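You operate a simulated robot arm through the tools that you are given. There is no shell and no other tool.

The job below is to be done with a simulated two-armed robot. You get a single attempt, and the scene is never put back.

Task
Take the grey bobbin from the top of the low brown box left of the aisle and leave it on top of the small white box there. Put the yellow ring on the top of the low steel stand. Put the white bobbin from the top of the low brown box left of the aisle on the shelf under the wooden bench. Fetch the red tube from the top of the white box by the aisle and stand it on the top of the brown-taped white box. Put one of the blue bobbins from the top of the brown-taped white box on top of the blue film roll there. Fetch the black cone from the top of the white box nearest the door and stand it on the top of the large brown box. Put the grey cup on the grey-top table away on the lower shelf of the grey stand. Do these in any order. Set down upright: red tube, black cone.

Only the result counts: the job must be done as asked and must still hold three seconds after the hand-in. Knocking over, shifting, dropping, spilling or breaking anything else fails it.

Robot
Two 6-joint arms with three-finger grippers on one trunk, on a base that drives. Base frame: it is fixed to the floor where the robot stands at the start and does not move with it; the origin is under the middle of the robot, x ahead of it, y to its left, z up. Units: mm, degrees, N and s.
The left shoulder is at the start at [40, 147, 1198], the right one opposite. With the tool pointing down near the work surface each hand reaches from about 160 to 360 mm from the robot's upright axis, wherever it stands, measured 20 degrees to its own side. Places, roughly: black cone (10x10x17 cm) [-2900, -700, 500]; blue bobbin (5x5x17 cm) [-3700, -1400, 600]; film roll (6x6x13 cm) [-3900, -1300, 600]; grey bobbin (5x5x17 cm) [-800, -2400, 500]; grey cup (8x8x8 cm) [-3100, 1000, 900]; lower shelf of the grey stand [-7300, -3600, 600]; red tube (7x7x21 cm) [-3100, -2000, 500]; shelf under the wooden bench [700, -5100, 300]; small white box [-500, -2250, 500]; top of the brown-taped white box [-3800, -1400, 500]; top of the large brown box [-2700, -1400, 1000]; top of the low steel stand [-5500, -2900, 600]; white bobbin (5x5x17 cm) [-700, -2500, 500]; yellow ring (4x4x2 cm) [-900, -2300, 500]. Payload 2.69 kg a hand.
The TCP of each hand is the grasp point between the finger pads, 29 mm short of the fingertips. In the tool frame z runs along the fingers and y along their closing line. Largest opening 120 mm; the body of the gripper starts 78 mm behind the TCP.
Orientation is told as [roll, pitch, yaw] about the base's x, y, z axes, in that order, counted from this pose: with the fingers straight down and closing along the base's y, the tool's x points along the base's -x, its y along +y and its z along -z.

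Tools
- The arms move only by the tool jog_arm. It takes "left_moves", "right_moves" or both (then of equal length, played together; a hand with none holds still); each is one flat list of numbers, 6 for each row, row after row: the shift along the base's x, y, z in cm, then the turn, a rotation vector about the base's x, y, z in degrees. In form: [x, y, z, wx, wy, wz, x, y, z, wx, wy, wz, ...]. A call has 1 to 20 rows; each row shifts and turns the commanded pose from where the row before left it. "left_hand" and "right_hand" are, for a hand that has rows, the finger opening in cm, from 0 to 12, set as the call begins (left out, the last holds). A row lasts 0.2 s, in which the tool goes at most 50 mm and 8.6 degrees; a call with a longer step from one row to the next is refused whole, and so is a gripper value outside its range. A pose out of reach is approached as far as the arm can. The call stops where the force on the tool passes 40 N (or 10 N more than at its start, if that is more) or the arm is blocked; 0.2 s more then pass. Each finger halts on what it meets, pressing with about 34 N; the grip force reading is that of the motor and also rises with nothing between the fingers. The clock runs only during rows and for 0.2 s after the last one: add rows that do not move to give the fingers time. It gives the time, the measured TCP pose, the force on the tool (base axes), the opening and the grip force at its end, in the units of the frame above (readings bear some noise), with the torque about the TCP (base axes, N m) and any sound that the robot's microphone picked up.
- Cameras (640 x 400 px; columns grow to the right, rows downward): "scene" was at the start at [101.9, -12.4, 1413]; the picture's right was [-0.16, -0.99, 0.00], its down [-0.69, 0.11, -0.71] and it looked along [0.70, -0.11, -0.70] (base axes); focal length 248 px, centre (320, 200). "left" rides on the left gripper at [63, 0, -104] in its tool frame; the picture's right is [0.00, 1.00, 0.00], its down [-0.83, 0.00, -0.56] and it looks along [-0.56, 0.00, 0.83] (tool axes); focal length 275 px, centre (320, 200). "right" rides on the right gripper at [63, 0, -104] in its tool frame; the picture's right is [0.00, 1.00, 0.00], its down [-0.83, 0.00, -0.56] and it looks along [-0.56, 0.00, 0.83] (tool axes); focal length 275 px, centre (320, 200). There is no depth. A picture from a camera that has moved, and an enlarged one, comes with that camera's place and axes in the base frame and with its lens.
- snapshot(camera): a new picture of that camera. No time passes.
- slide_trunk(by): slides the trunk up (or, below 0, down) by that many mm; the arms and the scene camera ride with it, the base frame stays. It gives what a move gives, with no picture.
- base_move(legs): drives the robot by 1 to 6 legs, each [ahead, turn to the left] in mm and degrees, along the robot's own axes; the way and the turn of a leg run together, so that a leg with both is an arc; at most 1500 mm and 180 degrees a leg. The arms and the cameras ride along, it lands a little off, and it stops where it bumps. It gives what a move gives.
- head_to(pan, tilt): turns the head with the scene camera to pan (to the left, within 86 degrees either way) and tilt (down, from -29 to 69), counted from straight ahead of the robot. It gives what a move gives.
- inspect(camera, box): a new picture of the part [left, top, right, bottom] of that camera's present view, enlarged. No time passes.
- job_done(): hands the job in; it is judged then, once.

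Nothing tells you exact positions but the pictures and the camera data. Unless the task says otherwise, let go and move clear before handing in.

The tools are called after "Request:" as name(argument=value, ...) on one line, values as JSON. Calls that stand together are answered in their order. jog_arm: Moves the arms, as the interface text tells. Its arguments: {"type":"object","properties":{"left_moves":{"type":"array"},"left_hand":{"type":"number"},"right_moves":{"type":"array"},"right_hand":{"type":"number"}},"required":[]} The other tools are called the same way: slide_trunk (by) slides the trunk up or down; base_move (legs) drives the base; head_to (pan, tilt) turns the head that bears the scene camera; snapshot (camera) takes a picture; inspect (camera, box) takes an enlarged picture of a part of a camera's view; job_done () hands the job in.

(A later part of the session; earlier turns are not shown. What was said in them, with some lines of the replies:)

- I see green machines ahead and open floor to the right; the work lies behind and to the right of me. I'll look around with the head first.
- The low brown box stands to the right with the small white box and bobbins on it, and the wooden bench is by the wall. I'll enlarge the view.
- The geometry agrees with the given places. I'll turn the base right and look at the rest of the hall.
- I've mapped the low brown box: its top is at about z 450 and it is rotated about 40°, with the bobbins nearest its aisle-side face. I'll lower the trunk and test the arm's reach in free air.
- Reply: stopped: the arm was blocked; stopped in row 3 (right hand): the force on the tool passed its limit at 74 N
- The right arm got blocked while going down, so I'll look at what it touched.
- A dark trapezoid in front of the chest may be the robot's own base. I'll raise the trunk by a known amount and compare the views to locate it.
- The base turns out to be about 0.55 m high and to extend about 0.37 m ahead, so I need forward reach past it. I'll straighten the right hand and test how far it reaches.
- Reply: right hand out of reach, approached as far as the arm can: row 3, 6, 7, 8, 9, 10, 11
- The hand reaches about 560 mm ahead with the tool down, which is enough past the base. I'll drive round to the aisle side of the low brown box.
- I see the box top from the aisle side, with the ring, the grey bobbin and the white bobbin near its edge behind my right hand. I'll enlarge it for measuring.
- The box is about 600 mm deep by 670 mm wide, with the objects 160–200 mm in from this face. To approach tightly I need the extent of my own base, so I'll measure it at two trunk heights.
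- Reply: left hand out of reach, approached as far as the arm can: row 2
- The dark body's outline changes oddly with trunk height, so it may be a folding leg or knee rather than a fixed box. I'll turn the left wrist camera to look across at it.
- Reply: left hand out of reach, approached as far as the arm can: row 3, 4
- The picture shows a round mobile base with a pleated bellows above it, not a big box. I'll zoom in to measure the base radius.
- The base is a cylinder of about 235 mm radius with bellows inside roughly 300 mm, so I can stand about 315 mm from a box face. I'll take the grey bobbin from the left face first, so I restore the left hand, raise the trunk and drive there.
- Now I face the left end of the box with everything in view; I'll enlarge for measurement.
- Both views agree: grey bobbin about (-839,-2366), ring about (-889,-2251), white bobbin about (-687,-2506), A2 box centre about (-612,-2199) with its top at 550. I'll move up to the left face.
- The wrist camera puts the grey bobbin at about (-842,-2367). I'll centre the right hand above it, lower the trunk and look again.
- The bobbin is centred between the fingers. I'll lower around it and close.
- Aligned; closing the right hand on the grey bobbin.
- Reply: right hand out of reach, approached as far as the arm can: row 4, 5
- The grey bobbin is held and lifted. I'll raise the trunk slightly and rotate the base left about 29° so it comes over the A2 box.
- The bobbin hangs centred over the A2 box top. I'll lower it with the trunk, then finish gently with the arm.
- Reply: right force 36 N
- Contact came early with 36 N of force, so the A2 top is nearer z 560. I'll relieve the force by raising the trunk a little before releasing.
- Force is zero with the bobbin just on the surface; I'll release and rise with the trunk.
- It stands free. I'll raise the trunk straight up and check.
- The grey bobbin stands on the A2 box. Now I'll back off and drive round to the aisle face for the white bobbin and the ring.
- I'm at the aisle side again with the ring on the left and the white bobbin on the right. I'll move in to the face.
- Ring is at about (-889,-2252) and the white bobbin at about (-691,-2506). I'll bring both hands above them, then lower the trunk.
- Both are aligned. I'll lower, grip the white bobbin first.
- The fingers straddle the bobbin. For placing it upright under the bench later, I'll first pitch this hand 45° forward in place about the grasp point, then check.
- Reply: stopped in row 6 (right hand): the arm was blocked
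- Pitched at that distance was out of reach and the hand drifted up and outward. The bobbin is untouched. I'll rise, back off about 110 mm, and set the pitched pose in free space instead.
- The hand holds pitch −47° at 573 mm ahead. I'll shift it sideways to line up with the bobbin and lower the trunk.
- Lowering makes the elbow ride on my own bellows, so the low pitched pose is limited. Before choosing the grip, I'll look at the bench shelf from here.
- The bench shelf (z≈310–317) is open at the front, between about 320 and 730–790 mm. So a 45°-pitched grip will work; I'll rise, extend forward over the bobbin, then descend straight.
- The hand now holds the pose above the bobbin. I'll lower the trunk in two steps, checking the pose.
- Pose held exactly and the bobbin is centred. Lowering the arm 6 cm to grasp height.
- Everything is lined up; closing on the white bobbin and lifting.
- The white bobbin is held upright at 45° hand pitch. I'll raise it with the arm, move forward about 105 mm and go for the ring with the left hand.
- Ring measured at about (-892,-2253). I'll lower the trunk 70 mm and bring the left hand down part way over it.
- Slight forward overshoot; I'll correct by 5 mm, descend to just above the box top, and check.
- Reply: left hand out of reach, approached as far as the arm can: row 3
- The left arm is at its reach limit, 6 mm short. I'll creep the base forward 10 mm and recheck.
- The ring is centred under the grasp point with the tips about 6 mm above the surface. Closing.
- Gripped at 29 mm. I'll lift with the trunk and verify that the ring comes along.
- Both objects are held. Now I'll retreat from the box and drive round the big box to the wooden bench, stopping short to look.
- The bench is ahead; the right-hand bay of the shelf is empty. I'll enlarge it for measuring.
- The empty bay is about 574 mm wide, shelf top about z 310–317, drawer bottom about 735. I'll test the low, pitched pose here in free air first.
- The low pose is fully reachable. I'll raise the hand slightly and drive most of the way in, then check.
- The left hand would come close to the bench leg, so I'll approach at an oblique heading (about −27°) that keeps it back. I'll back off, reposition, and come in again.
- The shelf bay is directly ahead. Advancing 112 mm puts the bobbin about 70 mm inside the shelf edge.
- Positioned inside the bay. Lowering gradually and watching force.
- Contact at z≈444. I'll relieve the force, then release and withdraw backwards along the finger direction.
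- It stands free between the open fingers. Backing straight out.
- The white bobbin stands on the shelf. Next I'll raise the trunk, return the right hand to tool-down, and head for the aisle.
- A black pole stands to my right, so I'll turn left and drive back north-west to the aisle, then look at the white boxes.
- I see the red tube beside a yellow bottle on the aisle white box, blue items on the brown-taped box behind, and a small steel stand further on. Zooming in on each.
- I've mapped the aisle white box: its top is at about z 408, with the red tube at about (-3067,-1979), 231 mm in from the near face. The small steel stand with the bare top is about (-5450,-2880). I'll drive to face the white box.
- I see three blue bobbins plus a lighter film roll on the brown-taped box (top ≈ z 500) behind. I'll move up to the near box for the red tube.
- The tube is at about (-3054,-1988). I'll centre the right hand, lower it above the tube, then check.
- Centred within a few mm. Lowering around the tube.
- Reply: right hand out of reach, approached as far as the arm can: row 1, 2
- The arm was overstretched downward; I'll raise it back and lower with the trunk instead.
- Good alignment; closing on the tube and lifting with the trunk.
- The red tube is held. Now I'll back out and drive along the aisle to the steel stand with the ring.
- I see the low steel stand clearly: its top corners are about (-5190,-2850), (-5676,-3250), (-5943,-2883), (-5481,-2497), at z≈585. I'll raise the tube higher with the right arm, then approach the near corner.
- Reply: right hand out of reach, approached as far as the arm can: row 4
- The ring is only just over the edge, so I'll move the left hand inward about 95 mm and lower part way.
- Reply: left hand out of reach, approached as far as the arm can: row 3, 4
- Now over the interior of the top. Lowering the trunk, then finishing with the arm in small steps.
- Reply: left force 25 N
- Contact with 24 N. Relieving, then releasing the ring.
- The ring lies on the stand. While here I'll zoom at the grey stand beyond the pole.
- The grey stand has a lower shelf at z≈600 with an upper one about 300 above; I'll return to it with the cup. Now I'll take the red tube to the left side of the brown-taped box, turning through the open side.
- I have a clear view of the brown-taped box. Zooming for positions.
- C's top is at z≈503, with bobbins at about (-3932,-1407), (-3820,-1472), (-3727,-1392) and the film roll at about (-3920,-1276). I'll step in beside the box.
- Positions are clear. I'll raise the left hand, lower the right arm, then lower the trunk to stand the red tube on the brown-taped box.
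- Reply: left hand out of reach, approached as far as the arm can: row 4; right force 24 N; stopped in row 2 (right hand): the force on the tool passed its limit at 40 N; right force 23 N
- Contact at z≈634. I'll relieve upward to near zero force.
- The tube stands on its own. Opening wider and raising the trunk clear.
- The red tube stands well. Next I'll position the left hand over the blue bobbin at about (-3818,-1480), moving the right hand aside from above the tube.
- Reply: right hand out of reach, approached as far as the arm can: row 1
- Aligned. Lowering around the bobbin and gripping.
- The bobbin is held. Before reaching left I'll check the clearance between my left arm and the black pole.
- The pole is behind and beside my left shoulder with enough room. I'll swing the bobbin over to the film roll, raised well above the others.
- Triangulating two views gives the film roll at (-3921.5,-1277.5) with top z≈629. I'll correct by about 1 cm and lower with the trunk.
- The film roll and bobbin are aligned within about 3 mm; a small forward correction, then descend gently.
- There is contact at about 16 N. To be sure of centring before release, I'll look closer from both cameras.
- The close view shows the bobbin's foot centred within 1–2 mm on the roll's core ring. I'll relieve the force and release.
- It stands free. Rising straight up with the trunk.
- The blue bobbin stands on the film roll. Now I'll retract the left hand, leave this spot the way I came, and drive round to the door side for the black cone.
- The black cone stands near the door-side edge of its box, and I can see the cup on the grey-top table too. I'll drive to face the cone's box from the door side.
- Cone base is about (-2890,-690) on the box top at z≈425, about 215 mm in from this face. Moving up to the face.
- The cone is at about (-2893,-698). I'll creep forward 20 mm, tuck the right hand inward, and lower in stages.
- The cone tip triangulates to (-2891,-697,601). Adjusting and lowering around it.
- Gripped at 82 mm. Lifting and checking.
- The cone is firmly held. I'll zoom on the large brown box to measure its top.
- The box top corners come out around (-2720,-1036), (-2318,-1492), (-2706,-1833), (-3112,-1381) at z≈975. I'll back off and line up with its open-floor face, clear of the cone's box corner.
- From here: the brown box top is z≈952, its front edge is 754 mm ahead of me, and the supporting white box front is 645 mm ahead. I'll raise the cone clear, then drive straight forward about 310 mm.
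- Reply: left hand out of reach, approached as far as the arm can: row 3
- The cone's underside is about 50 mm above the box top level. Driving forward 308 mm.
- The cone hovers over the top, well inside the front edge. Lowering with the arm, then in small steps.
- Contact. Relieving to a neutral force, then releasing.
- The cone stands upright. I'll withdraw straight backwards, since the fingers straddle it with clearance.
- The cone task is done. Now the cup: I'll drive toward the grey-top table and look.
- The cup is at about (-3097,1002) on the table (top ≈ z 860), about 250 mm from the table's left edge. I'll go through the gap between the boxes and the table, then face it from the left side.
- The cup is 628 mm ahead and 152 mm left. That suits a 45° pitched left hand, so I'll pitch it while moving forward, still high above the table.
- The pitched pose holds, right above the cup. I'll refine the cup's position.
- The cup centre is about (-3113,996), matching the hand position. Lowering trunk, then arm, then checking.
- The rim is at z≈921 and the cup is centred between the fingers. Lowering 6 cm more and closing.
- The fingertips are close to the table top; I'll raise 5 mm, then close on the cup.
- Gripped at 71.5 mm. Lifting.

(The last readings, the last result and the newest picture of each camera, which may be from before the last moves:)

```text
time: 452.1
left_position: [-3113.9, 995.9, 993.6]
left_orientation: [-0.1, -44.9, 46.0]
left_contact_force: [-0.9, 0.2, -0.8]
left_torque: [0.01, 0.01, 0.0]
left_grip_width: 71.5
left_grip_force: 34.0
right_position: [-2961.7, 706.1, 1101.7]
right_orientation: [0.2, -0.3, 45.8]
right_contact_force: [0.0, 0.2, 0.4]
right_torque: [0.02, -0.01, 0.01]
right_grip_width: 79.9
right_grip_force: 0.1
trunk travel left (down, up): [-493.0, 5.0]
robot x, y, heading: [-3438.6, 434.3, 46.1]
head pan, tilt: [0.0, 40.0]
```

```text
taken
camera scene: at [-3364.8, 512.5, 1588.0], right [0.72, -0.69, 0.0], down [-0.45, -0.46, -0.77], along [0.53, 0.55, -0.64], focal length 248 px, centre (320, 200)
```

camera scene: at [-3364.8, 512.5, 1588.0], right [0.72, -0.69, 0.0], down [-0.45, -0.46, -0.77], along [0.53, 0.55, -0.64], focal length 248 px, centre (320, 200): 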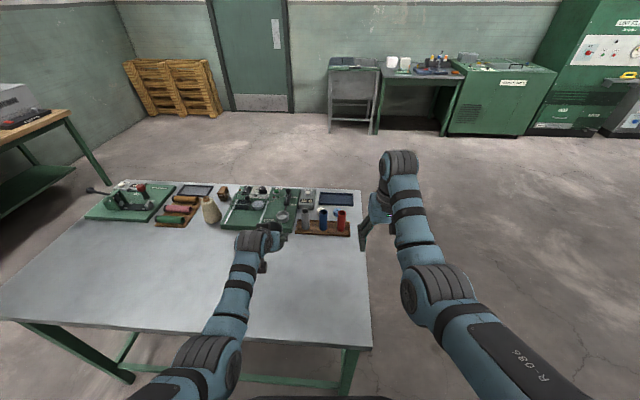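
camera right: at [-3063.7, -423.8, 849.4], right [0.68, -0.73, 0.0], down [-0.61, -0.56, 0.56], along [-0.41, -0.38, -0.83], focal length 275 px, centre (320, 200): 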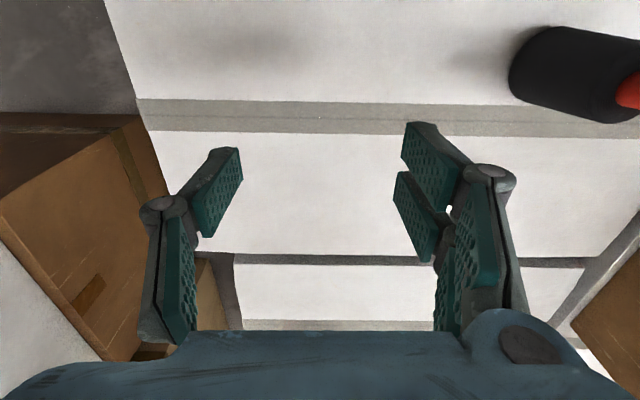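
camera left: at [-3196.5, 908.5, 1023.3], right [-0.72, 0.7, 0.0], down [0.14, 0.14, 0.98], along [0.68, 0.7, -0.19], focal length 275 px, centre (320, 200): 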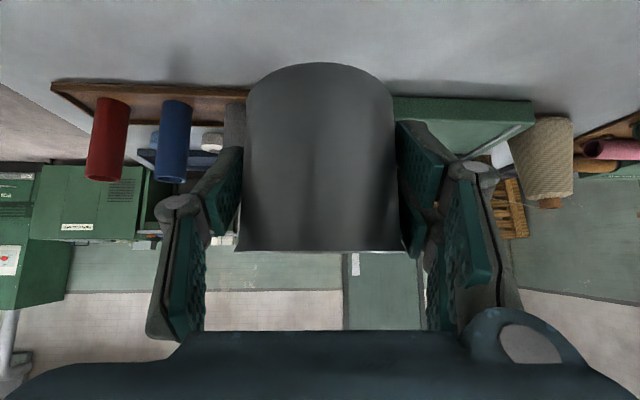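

The cup is held. Now I'll back out the way I came and travel round to the aisle.

Request:
base_move(legs=[[0, 103], [-455, 0], [0, 11], [-593, 0], [0, -14.6], [-1348, 0]])

Request:
snapshot(camera="left")

```text
time: 470.0
left_position: [-1966.1, -477.2, 992.5]
left_orientation: [-0.1, -45.0, 150.0]
left_contact_force: [-0.6, -0.7, -0.4]
left_torque: [0.0, -0.01, 0.01]
left_grip_width: 71.4
left_grip_force: 34.0
right_position: [-1725.1, -259.1, 1102.7]
right_orientation: [0.0, -0.3, 149.8]
right_contact_force: [0.6, 0.3, 0.3]
right_torque: [-0.06, 0.01, -0.03]
right_grip_width: 79.8
right_grip_force: 0.1
trunk travel left (down, up): [-493.0, 5.0]
robot x, y, heading: [-1345.0, -659.8, 150.0]
head pan, tilt: [0.0, 40.0]
```

```text
taken
camera left: at [-1863.1, -538.3, 1022.5], right [-0.5, -0.86, 0.0], down [-0.17, 0.1, 0.98], along [-0.85, 0.49, -0.19], focal length 275 px, centre (320, 200)
```

left: 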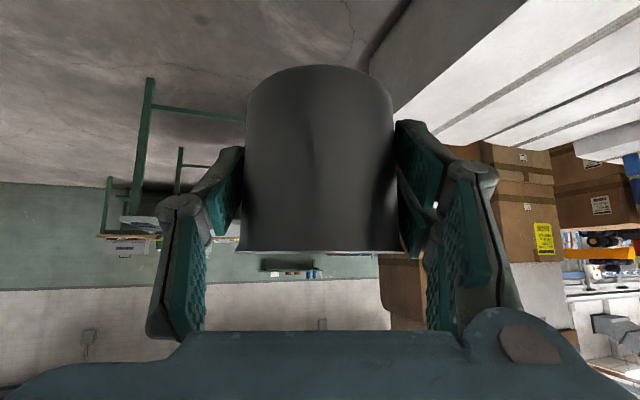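

Request:
base_move(legs=[[0, 108], [1472, 0], [0, -50.7], [928, 0], [928, 0]])

Request:
head_to(pan=0, tilt=18)

Request:
snapshot(camera="scene")

```text
time: 492.9
left_position: [-3742.3, -3372.6, 994.3]
left_orientation: [0.0, -45.2, -152.0]
left_contact_force: [0.0, 0.1, -0.7]
left_torque: [-0.01, 0.0, 0.01]
left_grip_width: 71.3
left_grip_force: 34.0
right_position: [-3800.2, -3053.2, 1103.4]
right_orientation: [0.1, -0.4, -152.0]
right_contact_force: [0.0, 0.2, 0.5]
right_torque: [0.0, 0.01, 0.02]
right_grip_width: 80.0
right_grip_force: 0.2
trunk travel left (down, up): [-493.0, 5.0]
robot x, y, heading: [-3265.4, -2938.3, -152.0]
head pan, tilt: [0.0, 40.0]
```

```text
time: 493.8
left_position: [-3744.3, -3374.2, 993.5]
left_orientation: [0.1, -45.0, -151.8]
left_contact_force: [0.8, 0.8, -1.7]
left_torque: [0.01, -0.03, 0.0]
left_grip_width: 71.3
left_grip_force: 33.7
right_position: [-3801.8, -3053.0, 1102.1]
right_orientation: [0.0, -0.3, -152.2]
right_contact_force: [0.1, -0.3, -0.2]
right_torque: [0.04, 0.01, 0.01]
right_grip_width: 80.1
right_grip_force: 0.1
trunk travel left (down, up): [-493.0, 5.0]
robot x, y, heading: [-3262.8, -2939.4, -151.9]
head pan, tilt: [0.0, 18.0]
```

```text
taken
camera scene: at [-3362.5, -2995.5, 1622.2], right [-0.47, 0.88, 0.0], down [0.27, 0.15, -0.95], along [-0.84, -0.45, -0.31], focal length 248 px, centre (320, 200)
```

scene: 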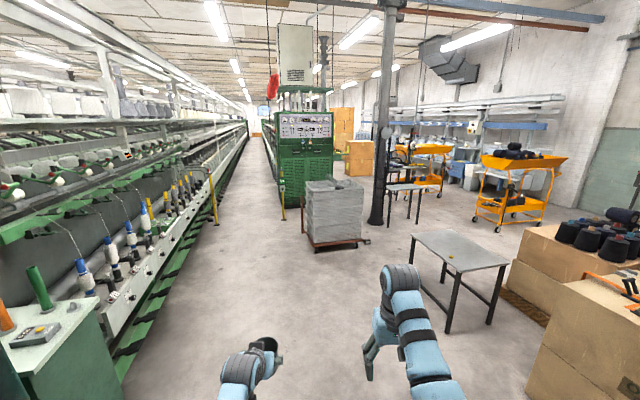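

I see the grey two-level stand beside the pole ahead. Zooming in.

Request:
inspect(camera="scene", box=[290, 110, 490, 260])

```text
2.67 times, centred on (390, 185) of scene
camera zoom: at [-3362.5, -2995.5, 1622.2], right [-0.47, 0.88, 0.0], down [0.27, 0.15, -0.95], along [-0.84, -0.45, -0.31], focal length 662 px, centre (133, 240)
```

zoom: 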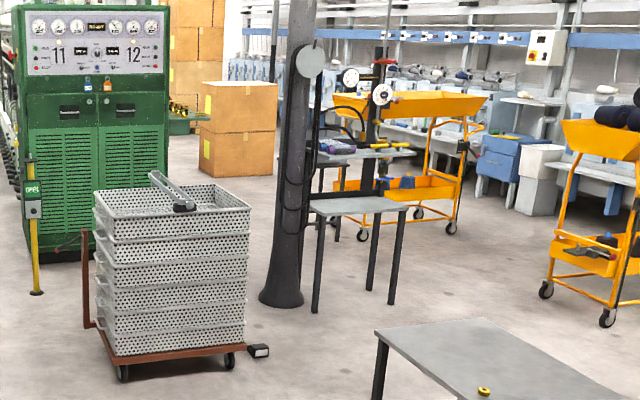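

The ring is visible on the low stand, and the grey stand's lower shelf front runs from about (-7088,-3743) to (-7412,-3357). I'll drive around the low stand and the basket trolley to reach it.

Request:
base_move(legs=[[0, -5.5], [1184, 0], [1184, 0], [0, -47.4], [400, 0]])

Request:
head_to(pan=25, tilt=22)

Request:
snapshot(camera="scene")

```text
time: 510.1
left_position: [-6387.2, -3614.6, 995.8]
left_orientation: [0.1, -45.2, 155.1]
left_contact_force: [0.7, -0.5, -0.7]
left_torque: [0.02, -0.02, 0.01]
left_grip_width: 71.3
left_grip_force: 34.2
right_position: [-6165.7, -3375.4, 1103.2]
right_orientation: [0.1, -0.4, 154.9]
right_contact_force: [0.7, 0.2, 0.6]
right_torque: [0.02, 0.03, 0.01]
right_grip_width: 80.3
right_grip_force: 0.1
trunk travel left (down, up): [-493.0, 5.0]
robot x, y, heading: [-5754.3, -3739.0, 155.0]
head pan, tilt: [0.0, 18.0]
```

```text
time: 510.9
left_position: [-6388.8, -3614.1, 992.9]
left_orientation: [0.1, -45.0, 155.2]
left_contact_force: [0.6, 0.1, -1.6]
left_torque: [-0.01, 0.0, -0.04]
left_grip_width: 71.2
left_grip_force: 33.9
right_position: [-6167.7, -3375.0, 1102.3]
right_orientation: [0.2, -0.3, 154.8]
right_contact_force: [-0.1, 0.4, 0.0]
right_torque: [0.02, 0.02, 0.02]
right_grip_width: 80.0
right_grip_force: 0.0
trunk travel left (down, up): [-493.0, 5.0]
robot x, y, heading: [-5753.9, -3735.4, 155.1]
head pan, tilt: [25.0, 22.0]
```

```text
taken
camera scene: at [-5866.0, -3728.0, 1615.8], right [0.0, 1.0, 0.0], down [0.38, 0.0, -0.93], along [-0.93, 0.0, -0.38], focal length 248 px, centre (320, 200)
```

scene: 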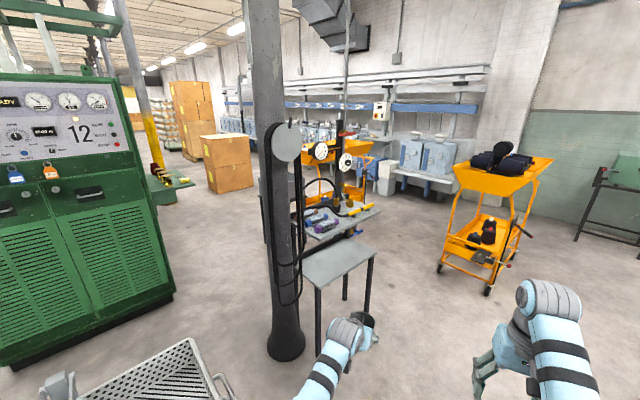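

Request:
inspect(camera="scene", box=[240, 180, 400, 370])

```text
2.11 times, centred on (320, 275) of scene
camera zoom: at [-5866.0, -3728.0, 1615.8], right [0.0, 1.0, 0.0], down [0.38, 0.0, -0.93], along [-0.93, 0.0, -0.38], focal length 522 px, centre (320, 42)
```

zoom: 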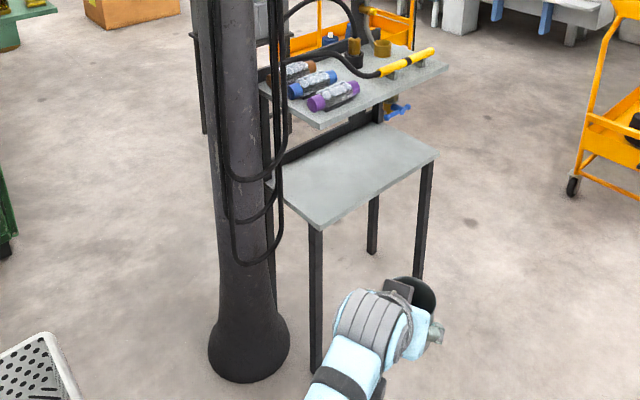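

The lower shelf is about z 575–590, 270 mm deep, 520 mm wide, with an upper shelf about 330 mm above. I'll move the right hand out sideways and drive round to face the shelf.

Request:
jog_arm(right_moves=[2.0, 4.3, 0, 0, 0, 0, 2.0, 4.3, 0, 0, 0, 0, 2.0, 4.3, 0, 0, 0, 0])

Request:
base_move(legs=[[0, -2.5], [559, 0], [0, -41.3], [687, 0], [0, 108.7]])

Request:
head_to(pan=0, tilt=35)

Request:
snapshot(camera="scene")

Request:
inspect(camera="scene", box=[180, 60, 460, 260])

```text
time: 511.8
left_position: [-6388.2, -3612.6, 994.4]
left_orientation: [0.2, -45.1, 155.1]
left_contact_force: [0.2, 0.0, -0.3]
left_torque: [-0.02, -0.02, 0.04]
left_grip_width: 71.2
left_grip_force: 33.6
right_position: [-6115.4, -3237.7, 1099.1]
right_orientation: [0.2, -0.4, 154.9]
right_contact_force: [0.8, -0.2, 0.0]
right_torque: [0.03, 0.02, 0.01]
right_grip_width: 80.0
right_grip_force: 0.2
right hand out of reach, approached as far as the arm can: row 1
trunk travel left (down, up): [-493.0, 5.0]
robot x, y, heading: [-5753.4, -3739.1, 155.0]
head pan, tilt: [25.0, 22.0]
```

```text
time: 525.3
left_position: [-6892.8, -3334.8, 994.9]
left_orientation: [0.0, -45.0, -141.5]
left_contact_force: [-1.0, -0.5, -0.9]
left_torque: [0.0, 0.01, -0.01]
left_grip_width: 71.3
left_grip_force: 33.9
right_position: [-7105.3, -2923.7, 1097.0]
right_orientation: [0.1, -0.3, -141.8]
right_contact_force: [-0.1, 0.2, 0.1]
right_torque: [-0.01, -0.02, 0.0]
right_grip_width: 80.0
right_grip_force: 0.1
trunk travel left (down, up): [-493.0, 5.0]
robot x, y, heading: [-6496.4, -2821.7, -141.3]
head pan, tilt: [25.0, 22.0]
```

```text
time: 526.2
left_position: [-6893.4, -3334.2, 993.4]
left_orientation: [0.1, -45.0, -141.6]
left_contact_force: [0.2, 0.4, -1.0]
left_torque: [0.02, 0.0, -0.02]
left_grip_width: 71.3
left_grip_force: 34.1
right_position: [-7106.1, -2924.4, 1098.2]
right_orientation: [0.1, -0.3, -141.8]
right_contact_force: [0.6, -1.1, 0.1]
right_torque: [0.0, -0.04, -0.02]
right_grip_width: 80.0
right_grip_force: 0.2
trunk travel left (down, up): [-493.0, 5.0]
robot x, y, heading: [-6497.1, -2825.0, -141.6]
head pan, tilt: [0.0, 35.0]
```

```text
taken
camera scene: at [-6582.8, -2891.0, 1595.3], right [-0.62, 0.78, 0.0], down [0.45, 0.36, -0.82], along [-0.64, -0.51, -0.57], focal length 248 px, centre (320, 200)
```

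scene: 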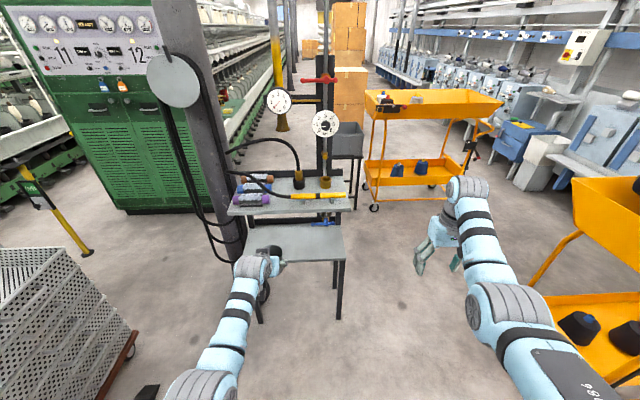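

```text
2.00 times, centred on (320, 160) of scene
camera zoom: at [-6582.8, -2891.0, 1595.3], right [-0.62, 0.78, 0.0], down [0.45, 0.36, -0.82], along [-0.64, -0.51, -0.57], focal length 496 px, centre (320, 280)
```

zoom: 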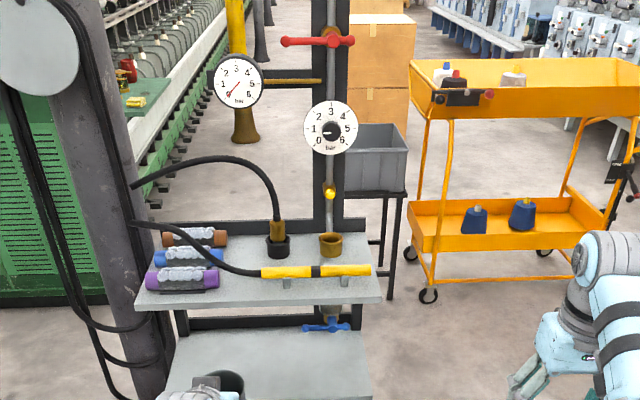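

The shelf front is about 1000 mm ahead; the gap between shelves suits the pitched hand. I'll lower the trunk to insertion height here in the open, then creep in.

Request:
slide_trunk(by=-320)

Request:
base_move(legs=[[0, 1.5], [300, 0]])

Request:
snapshot(camera="left")

Request:
snapshot(camera="scene")

```text
time: 529.3
left_position: [-6893.5, -3334.4, 674.4]
left_orientation: [0.0, -45.0, -141.5]
left_contact_force: [0.4, 0.7, 0.2]
left_torque: [0.01, -0.01, 0.0]
left_grip_width: 71.2
left_grip_force: 34.3
right_position: [-7106.4, -2922.6, 779.7]
right_orientation: [0.2, -0.3, -141.8]
right_contact_force: [-0.4, -0.2, -0.5]
right_torque: [0.02, -0.03, -0.02]
right_grip_width: 79.9
right_grip_force: 0.1
trunk travel left (down, up): [-173.0, 325.0]
robot x, y, heading: [-6501.6, -2825.4, -141.9]
head pan, tilt: [0.0, 35.0]
```

```text
time: 531.7
left_position: [-7108.6, -3539.9, 674.0]
left_orientation: [0.0, -45.0, -139.8]
left_contact_force: [0.0, -0.6, -0.8]
left_torque: [0.05, -0.02, -0.01]
left_grip_width: 71.5
left_grip_force: 34.2
right_position: [-7333.7, -3136.1, 779.6]
right_orientation: [0.1, -0.3, -140.0]
right_contact_force: [-0.1, -0.1, 0.8]
right_torque: [0.01, -0.01, 0.05]
right_grip_width: 79.9
right_grip_force: 0.0
trunk travel left (down, up): [-173.0, 325.0]
robot x, y, heading: [-6728.2, -3019.1, -139.9]
head pan, tilt: [0.0, 35.0]
```

```text
taken
camera left: at [-7018.1, -3464.8, 703.7], right [0.64, -0.77, 0.0], down [-0.15, -0.12, 0.98], along [-0.75, -0.63, -0.19], focal length 275 px, centre (320, 200)
```

left: 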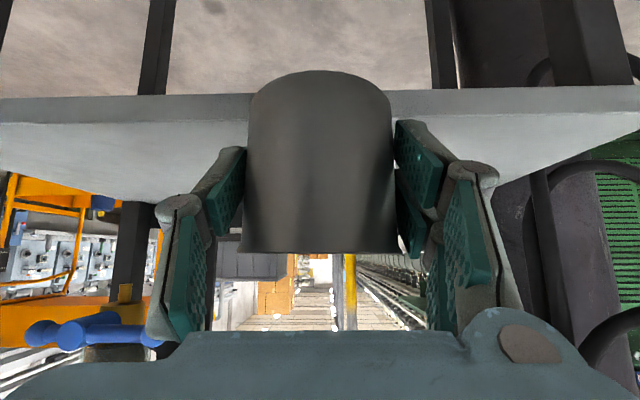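

```text
taken
camera scene: at [-6811.4, -3087.4, 1276.1], right [-0.65, 0.76, 0.0], down [0.44, 0.37, -0.82], along [-0.63, -0.53, -0.57], focal length 248 px, centre (320, 200)
```

scene: 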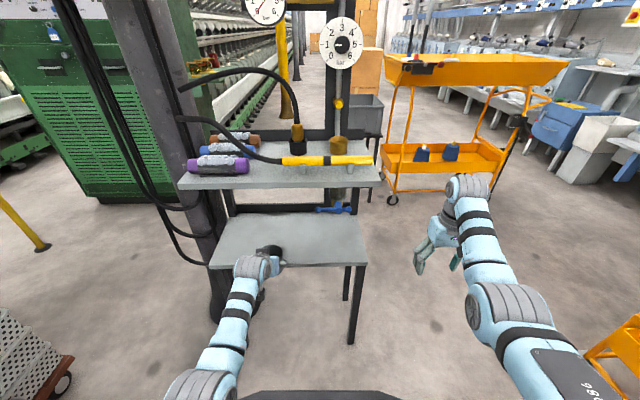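

I'm close. Let me measure the shelf edge and height more precisely from both cameras.

Request:
inspect(camera="left", box=[60, 60, 260, 220])

Request:
inspect(camera="scene", box=[190, 150, 390, 310])

```text
2.50 times, centred on (160, 140) of left
camera zoom: at [-7018.1, -3464.8, 703.7], right [0.64, -0.77, 0.0], down [-0.15, -0.12, 0.98], along [-0.75, -0.63, -0.19], focal length 688 px, centre (720, 350)
```

zoom: 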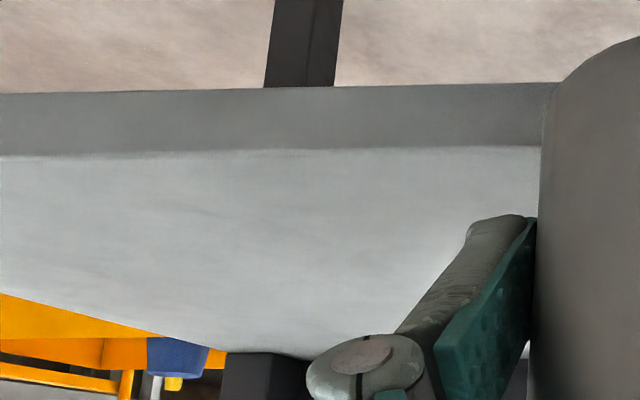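

```text
2.50 times, centred on (290, 230) of scene
camera zoom: at [-6811.4, -3087.4, 1276.1], right [-0.65, 0.76, 0.0], down [0.44, 0.37, -0.82], along [-0.63, -0.53, -0.57], focal length 620 px, centre (395, 125)
```

zoom: 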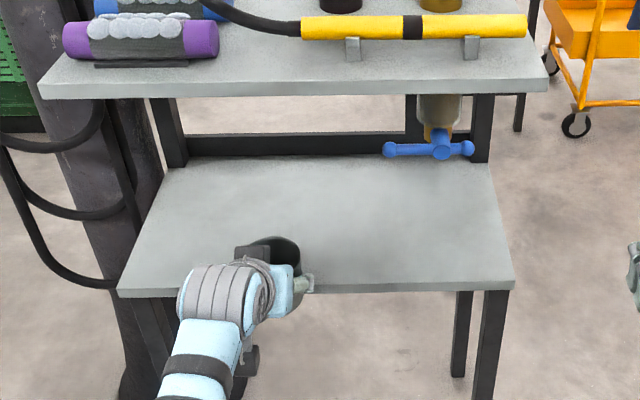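

Shelf top is about z 600–616 with its edge roughly 50–60 mm ahead of the cup. I'll raise 15 mm for clearance and advance 150 mm.

Request:
jog_arm(left_moves=[0, 0, 1.5, 0, 0, 0, 0, 0, 0, 0, 0, 0])

Request:
base_move(legs=[[75, 0]])

Request:
snapshot(camera="left")

Request:
inspect(camera="scene", box=[160, 150, 400, 340])

```text
time: 532.3
left_position: [-7110.0, -3540.3, 688.3]
left_orientation: [0.0, -45.0, -139.8]
left_contact_force: [0.7, 0.2, -0.9]
left_torque: [-0.01, -0.01, -0.02]
left_grip_width: 71.5
left_grip_force: 34.0
right_position: [-7332.8, -3135.5, 778.9]
right_orientation: [0.1, -0.4, -140.1]
right_contact_force: [0.6, 1.1, -0.3]
right_torque: [0.02, 0.0, -0.01]
right_grip_width: 80.0
right_grip_force: 0.1
trunk travel left (down, up): [-173.0, 325.0]
robot x, y, heading: [-6726.3, -3018.5, -140.0]
head pan, tilt: [0.0, 35.0]
```

```text
time: 533.4
left_position: [-7164.9, -3586.0, 689.1]
left_orientation: [0.1, -45.1, -139.8]
left_contact_force: [-1.0, 0.4, -1.7]
left_torque: [0.03, -0.02, -0.01]
left_grip_width: 71.4
left_grip_force: 34.0
right_position: [-7389.1, -3183.4, 780.1]
right_orientation: [0.1, -0.4, -140.1]
right_contact_force: [1.2, -0.5, 0.3]
right_torque: [-0.02, -0.02, 0.03]
right_grip_width: 80.1
right_grip_force: 0.0
trunk travel left (down, up): [-173.0, 325.0]
robot x, y, heading: [-6783.3, -3065.5, -139.6]
head pan, tilt: [0.0, 35.0]
```

```text
taken
camera left: at [-7073.2, -3510.8, 718.2], right [0.64, -0.77, 0.0], down [-0.15, -0.12, 0.98], along [-0.75, -0.63, -0.19], focal length 275 px, centre (320, 200)
```

left: 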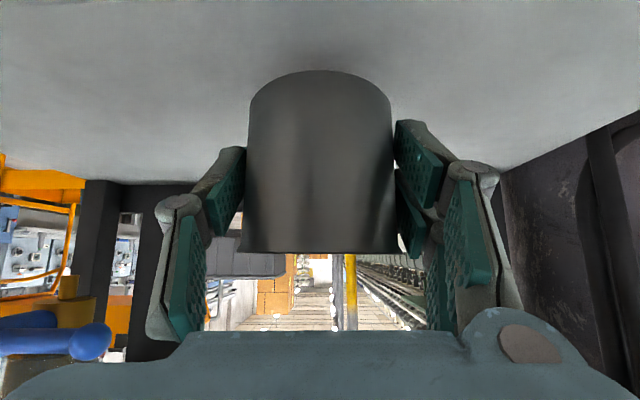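

```text
2.11 times, centred on (280, 245) of scene
camera zoom: at [-6866.3, -3134.1, 1276.2], right [-0.65, 0.76, 0.0], down [0.44, 0.37, -0.82], along [-0.63, -0.53, -0.57], focal length 522 px, centre (404, 105)
```

zoom: 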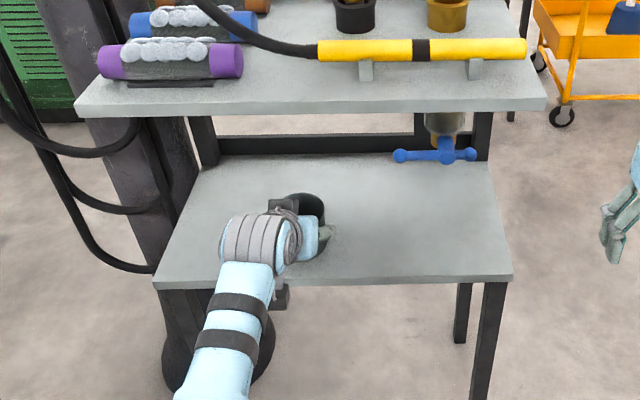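

Another 60 mm to go; advancing.

Request:
base_move(legs=[[62, 0]])

Request:
snapshot(camera="left")

Request:
inspect(camera="scene", box=[160, 150, 400, 340])

```text
time: 534.4
left_position: [-7211.8, -3627.6, 689.7]
left_orientation: [0.0, -45.1, -139.7]
left_contact_force: [-0.1, -0.5, -1.6]
left_torque: [0.02, -0.01, -0.01]
left_grip_width: 71.3
left_grip_force: 34.1
right_position: [-7436.1, -3223.5, 780.0]
right_orientation: [0.1, -0.4, -140.1]
right_contact_force: [0.3, -0.3, 0.1]
right_torque: [-0.01, 0.0, -0.01]
right_grip_width: 79.8
right_grip_force: 0.0
trunk travel left (down, up): [-173.0, 325.0]
robot x, y, heading: [-6833.3, -3108.0, -139.8]
head pan, tilt: [0.0, 35.0]
```

```text
taken
camera left: at [-7120.8, -3551.5, 718.6], right [0.64, -0.77, 0.0], down [-0.15, -0.12, 0.98], along [-0.75, -0.63, -0.19], focal length 275 px, centre (320, 200)
```

left: 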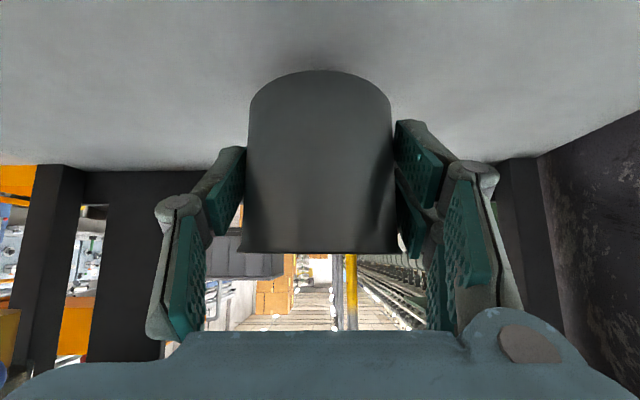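

```text
2.11 times, centred on (280, 245) of scene
camera zoom: at [-6913.7, -3174.3, 1276.3], right [-0.65, 0.76, 0.0], down [0.44, 0.37, -0.82], along [-0.63, -0.53, -0.57], focal length 522 px, centre (404, 105)
```

zoom: 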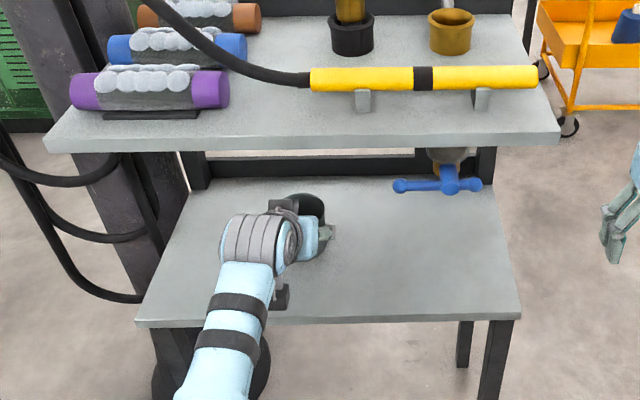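

The cup is above the shelf, inside the edge. Lowering gently in small steps.

Request:
jog_arm(left_moves=[0, 0, -1, 0, 0, 0, 0, 0, -1, 0, 0, 0, 0, 0, 0, 0, 0, 0])

Request:
jog_arm(left_moves=[0, 0, -0.5, 0, 0, 0, 0, 0, 0, 0, 0, 0])

Request:
jog_arm(left_moves=[0, 0, -0.5, 0, 0, 0, 0, 0, 0, 0, 0, 0])

```text
time: 535.2
left_position: [-7211.9, -3627.7, 668.0]
left_orientation: [0.0, -45.1, -139.7]
left_contact_force: [0.9, -0.4, -0.8]
left_torque: [0.01, -0.02, -0.02]
left_grip_width: 71.2
left_grip_force: 34.4
right_position: [-7436.8, -3223.6, 779.7]
right_orientation: [0.0, -0.3, -140.0]
right_contact_force: [0.1, 0.6, -0.9]
right_torque: [-0.01, -0.01, -0.04]
right_grip_width: 80.1
right_grip_force: 0.0
trunk travel left (down, up): [-173.0, 325.0]
robot x, y, heading: [-6834.4, -3104.2, -139.6]
head pan, tilt: [0.0, 35.0]
```

```text
time: 535.8
left_position: [-7212.2, -3627.8, 664.2]
left_orientation: [0.0, -45.0, -139.7]
left_contact_force: [0.1, 0.2, 0.2]
left_torque: [0.0, 0.0, -0.04]
left_grip_width: 71.5
left_grip_force: 33.9
right_position: [-7436.6, -3224.1, 779.7]
right_orientation: [0.0, -0.2, -140.0]
right_contact_force: [0.9, 0.7, 0.2]
right_torque: [-0.01, 0.0, 0.02]
right_grip_width: 80.0
right_grip_force: 0.1
trunk travel left (down, up): [-173.0, 325.0]
robot x, y, heading: [-6834.3, -3106.3, -139.9]
head pan, tilt: [0.0, 35.0]
```

```text
time: 536.4
left_position: [-7211.7, -3628.2, 662.2]
left_orientation: [0.0, -45.4, -139.8]
left_contact_force: [-2.0, -3.1, 17.4]
left_torque: [0.26, 0.28, 0.06]
left_grip_width: 71.5
left_grip_force: 34.7
right_position: [-7435.9, -3223.3, 781.3]
right_orientation: [0.0, -0.5, -140.0]
right_contact_force: [-1.0, 0.3, -0.5]
right_torque: [-0.02, -0.01, 0.02]
right_grip_width: 79.7
right_grip_force: 0.1
trunk travel left (down, up): [-173.0, 325.0]
robot x, y, heading: [-6837.0, -3110.0, -139.9]
head pan, tilt: [0.0, 35.0]
```

Contact at z≈663. Relieving the force, then releasing.

Request:
jog_arm(left_moves=[0, 0, 0.25, 0, 0, 0, 0, 0, 0, 0, 0, 0])

Request:
inspect(camera="scene", box=[220, 180, 320, 270])

```text
time: 537.0
left_position: [-7211.3, -3627.6, 664.0]
left_orientation: [-0.1, -45.3, -139.8]
left_contact_force: [-3.6, -4.5, 14.4]
left_torque: [-0.07, 0.65, 0.17]
left_grip_width: 71.5
left_grip_force: 34.4
right_position: [-7435.2, -3223.1, 779.8]
right_orientation: [0.1, -0.4, -140.0]
right_contact_force: [-0.1, -0.4, 0.2]
right_torque: [0.02, 0.0, 0.04]
right_grip_width: 80.0
right_grip_force: 0.0
trunk travel left (down, up): [-173.0, 325.0]
robot x, y, heading: [-6834.9, -3107.2, -139.8]
head pan, tilt: [0.0, 35.0]
```

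```text
4.44 times, centred on (270, 225) of scene
camera zoom: at [-6913.8, -3173.8, 1276.3], right [-0.65, 0.76, 0.0], down [0.44, 0.37, -0.82], along [-0.63, -0.53, -0.57], focal length 1103 px, centre (542, 89)
```

zoom: 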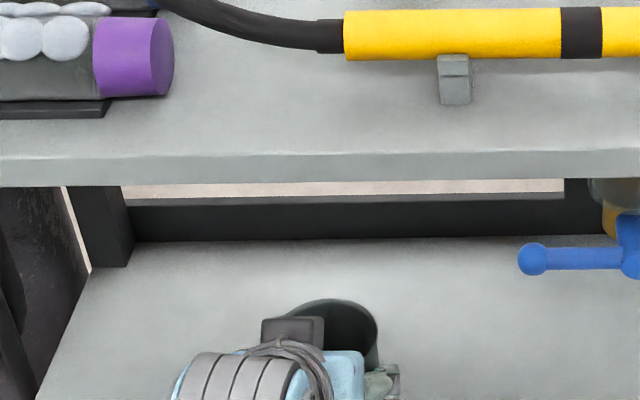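

Request:
jog_arm(left_moves=[0, 0, 0.2, 0, 0, 0, 0, 0, 0, 0, 0, 0])

```text
time: 537.6
left_position: [-7211.4, -3627.3, 663.2]
left_orientation: [0.1, -45.0, -139.9]
left_contact_force: [-1.7, 1.7, 6.3]
left_torque: [-0.05, 0.36, -0.06]
left_grip_width: 71.2
left_grip_force: 34.4
right_position: [-7436.3, -3223.5, 779.5]
right_orientation: [0.1, -0.4, -140.1]
right_contact_force: [-1.2, -0.5, -0.1]
right_torque: [0.0, 0.02, 0.01]
right_grip_width: 80.0
right_grip_force: 0.1
trunk travel left (down, up): [-173.0, 325.0]
robot x, y, heading: [-6833.7, -3101.8, -139.6]
head pan, tilt: [0.0, 35.0]
```

Request:
jog_arm(left_moves=[0, 0, 0.12, 0, 0, 0, 0, 0, 0, 0, 0, 0])

Request:
snapshot(camera="left")

```text
time: 538.2
left_position: [-7211.1, -3626.9, 664.3]
left_orientation: [0.1, -44.9, -139.7]
left_contact_force: [-0.9, 0.6, -0.8]
left_torque: [0.0, -0.04, -0.02]
left_grip_width: 71.4
left_grip_force: 33.9
right_position: [-7437.0, -3224.1, 779.5]
right_orientation: [0.1, -0.4, -139.9]
right_contact_force: [0.0, 0.0, 0.0]
right_torque: [0.0, 0.0, -0.01]
right_grip_width: 80.1
right_grip_force: 0.1
trunk travel left (down, up): [-173.0, 325.0]
robot x, y, heading: [-6832.6, -3108.1, -139.9]
head pan, tilt: [0.0, 35.0]
```

```text
taken
camera left: at [-7120.7, -3551.7, 693.2], right [0.64, -0.77, 0.0], down [-0.15, -0.12, 0.98], along [-0.75, -0.63, -0.2], focal length 275 px, centre (320, 200)
```

left: 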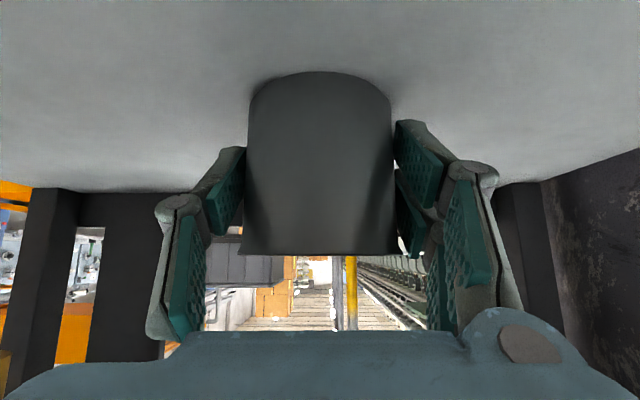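

The cup rests on the shelf about 90 mm inside the edge. Releasing and backing straight out.

Request:
jog_arm(left_moves=[0, 0, 0, 0, 0, 0, 0, 0, 0, 0, 0, 0, 0, 0, 0, 0, 0, 0, 0, 0, 0, 0, 0, 0], left_hand=11.5)

Request:
snapshot(camera="left")

Request:
base_move(legs=[[-300, 0]])

Request:
snapshot(camera="left")

Request:
inspect(camera="scene", box=[180, 100, 400, 300])

```text
time: 539.2
left_position: [-7211.9, -3626.3, 663.7]
left_orientation: [0.1, -45.0, -139.7]
left_contact_force: [-0.2, 0.1, -0.3]
left_torque: [0.05, 0.0, 0.01]
left_grip_width: 114.8
left_grip_force: 0.0
right_position: [-7437.4, -3223.3, 779.3]
right_orientation: [0.1, -0.3, -139.9]
right_contact_force: [0.2, -0.1, -0.1]
right_torque: [0.05, 0.0, 0.03]
right_grip_width: 80.0
right_grip_force: 0.0
trunk travel left (down, up): [-173.0, 325.0]
robot x, y, heading: [-6831.7, -3105.3, -139.6]
head pan, tilt: [0.0, 35.0]
```

```text
taken
camera left: at [-7121.2, -3551.9, 694.0], right [0.64, -0.77, 0.0], down [-0.15, -0.12, 0.98], along [-0.75, -0.63, -0.19], focal length 275 px, centre (320, 200)
```

left: 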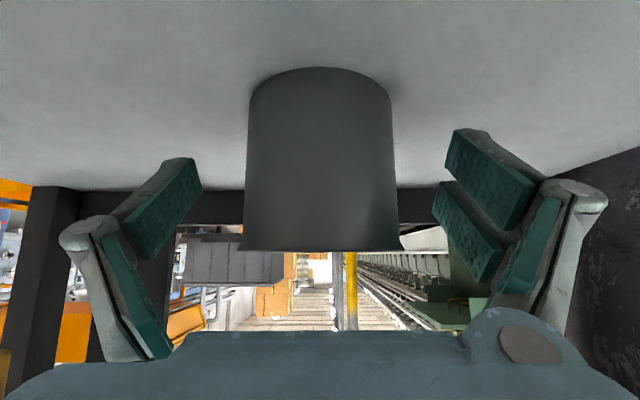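

```text
time: 541.2
left_position: [-6982.3, -3434.8, 665.9]
left_orientation: [0.0, -45.1, -139.6]
left_contact_force: [0.4, -0.3, 0.3]
left_torque: [0.0, 0.0, 0.0]
left_grip_width: 114.9
left_grip_force: 0.0
right_position: [-7208.3, -3031.8, 779.8]
right_orientation: [0.1, -0.4, -139.8]
right_contact_force: [-0.8, 0.2, 0.3]
right_torque: [0.01, 0.0, 0.01]
right_grip_width: 80.4
right_grip_force: 0.1
trunk travel left (down, up): [-173.0, 325.0]
robot x, y, heading: [-6605.3, -2909.8, -139.4]
head pan, tilt: [0.0, 35.0]
```

```text
taken
camera left: at [-6891.2, -3358.7, 694.0], right [0.65, -0.76, 0.0], down [-0.15, -0.12, 0.98], along [-0.75, -0.63, -0.19], focal length 275 px, centre (320, 200)
```

left: 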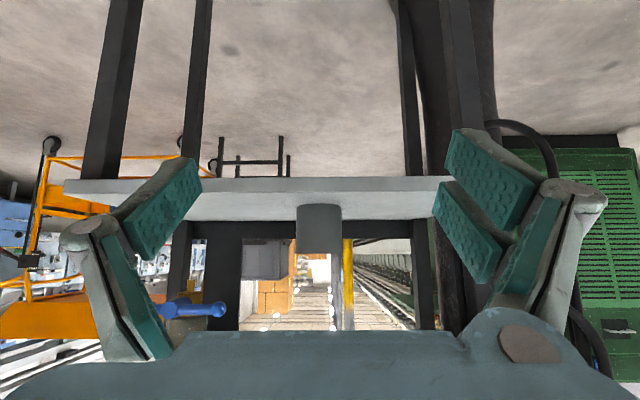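

```text
2.00 times, centred on (290, 200) of scene
camera zoom: at [-6686.4, -2981.3, 1276.1], right [-0.65, 0.76, 0.0], down [0.44, 0.37, -0.82], along [-0.62, -0.53, -0.57], focal length 496 px, centre (380, 200)
```

zoom: 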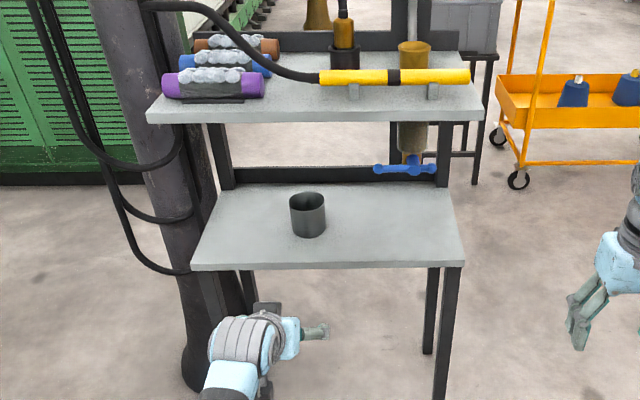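

The cup stands on the lower shelf of the grey stand, and both hands are empty and clear. In later views I saw the ring, the red tube, the blue bobbin on the film roll, the grey bobbin on the A2 box and the cone still in place. The white bobbin was upright on the bench shelf when I left it, and I haven't seen it since. Handing in.

Request:
job_done()

```text
The job is handed in.
```

I placed all seven items and handed the job in. No result has come back yet, so whether it passed is unknown.

| Item | Where it is now | Last seen |
|---|---|---|
| Grey bobbin | Standing on the small white box on the low brown box | Still in place in a later view |
| Yellow ring | On the low steel stand | Still in place in a later view |
| White bobbin | Standing on the shelf under the wooden bench, in the right-hand bay | When I backed away; not seen since |
| Red tube | Standing upright on the brown-taped white box | Still in place in a later view |
| Blue bobbin | Standing on the blue film roll, its foot on the roll's core ring | Still in place in a later view |
| Black cone | Standing upright on the large brown box | When I drove away from it |
| Grey cup | On the lower shelf of the grey stand, about 90 mm in from the front edge | Just before hand-in |

I saw nothing else knocked, dropped or moved. Early on, the right arm was blocked twice, apparently against the robot's own body. Once it drifted off line beside the white bobbin, which stayed standing. Both hands were empty and clear at hand-in.
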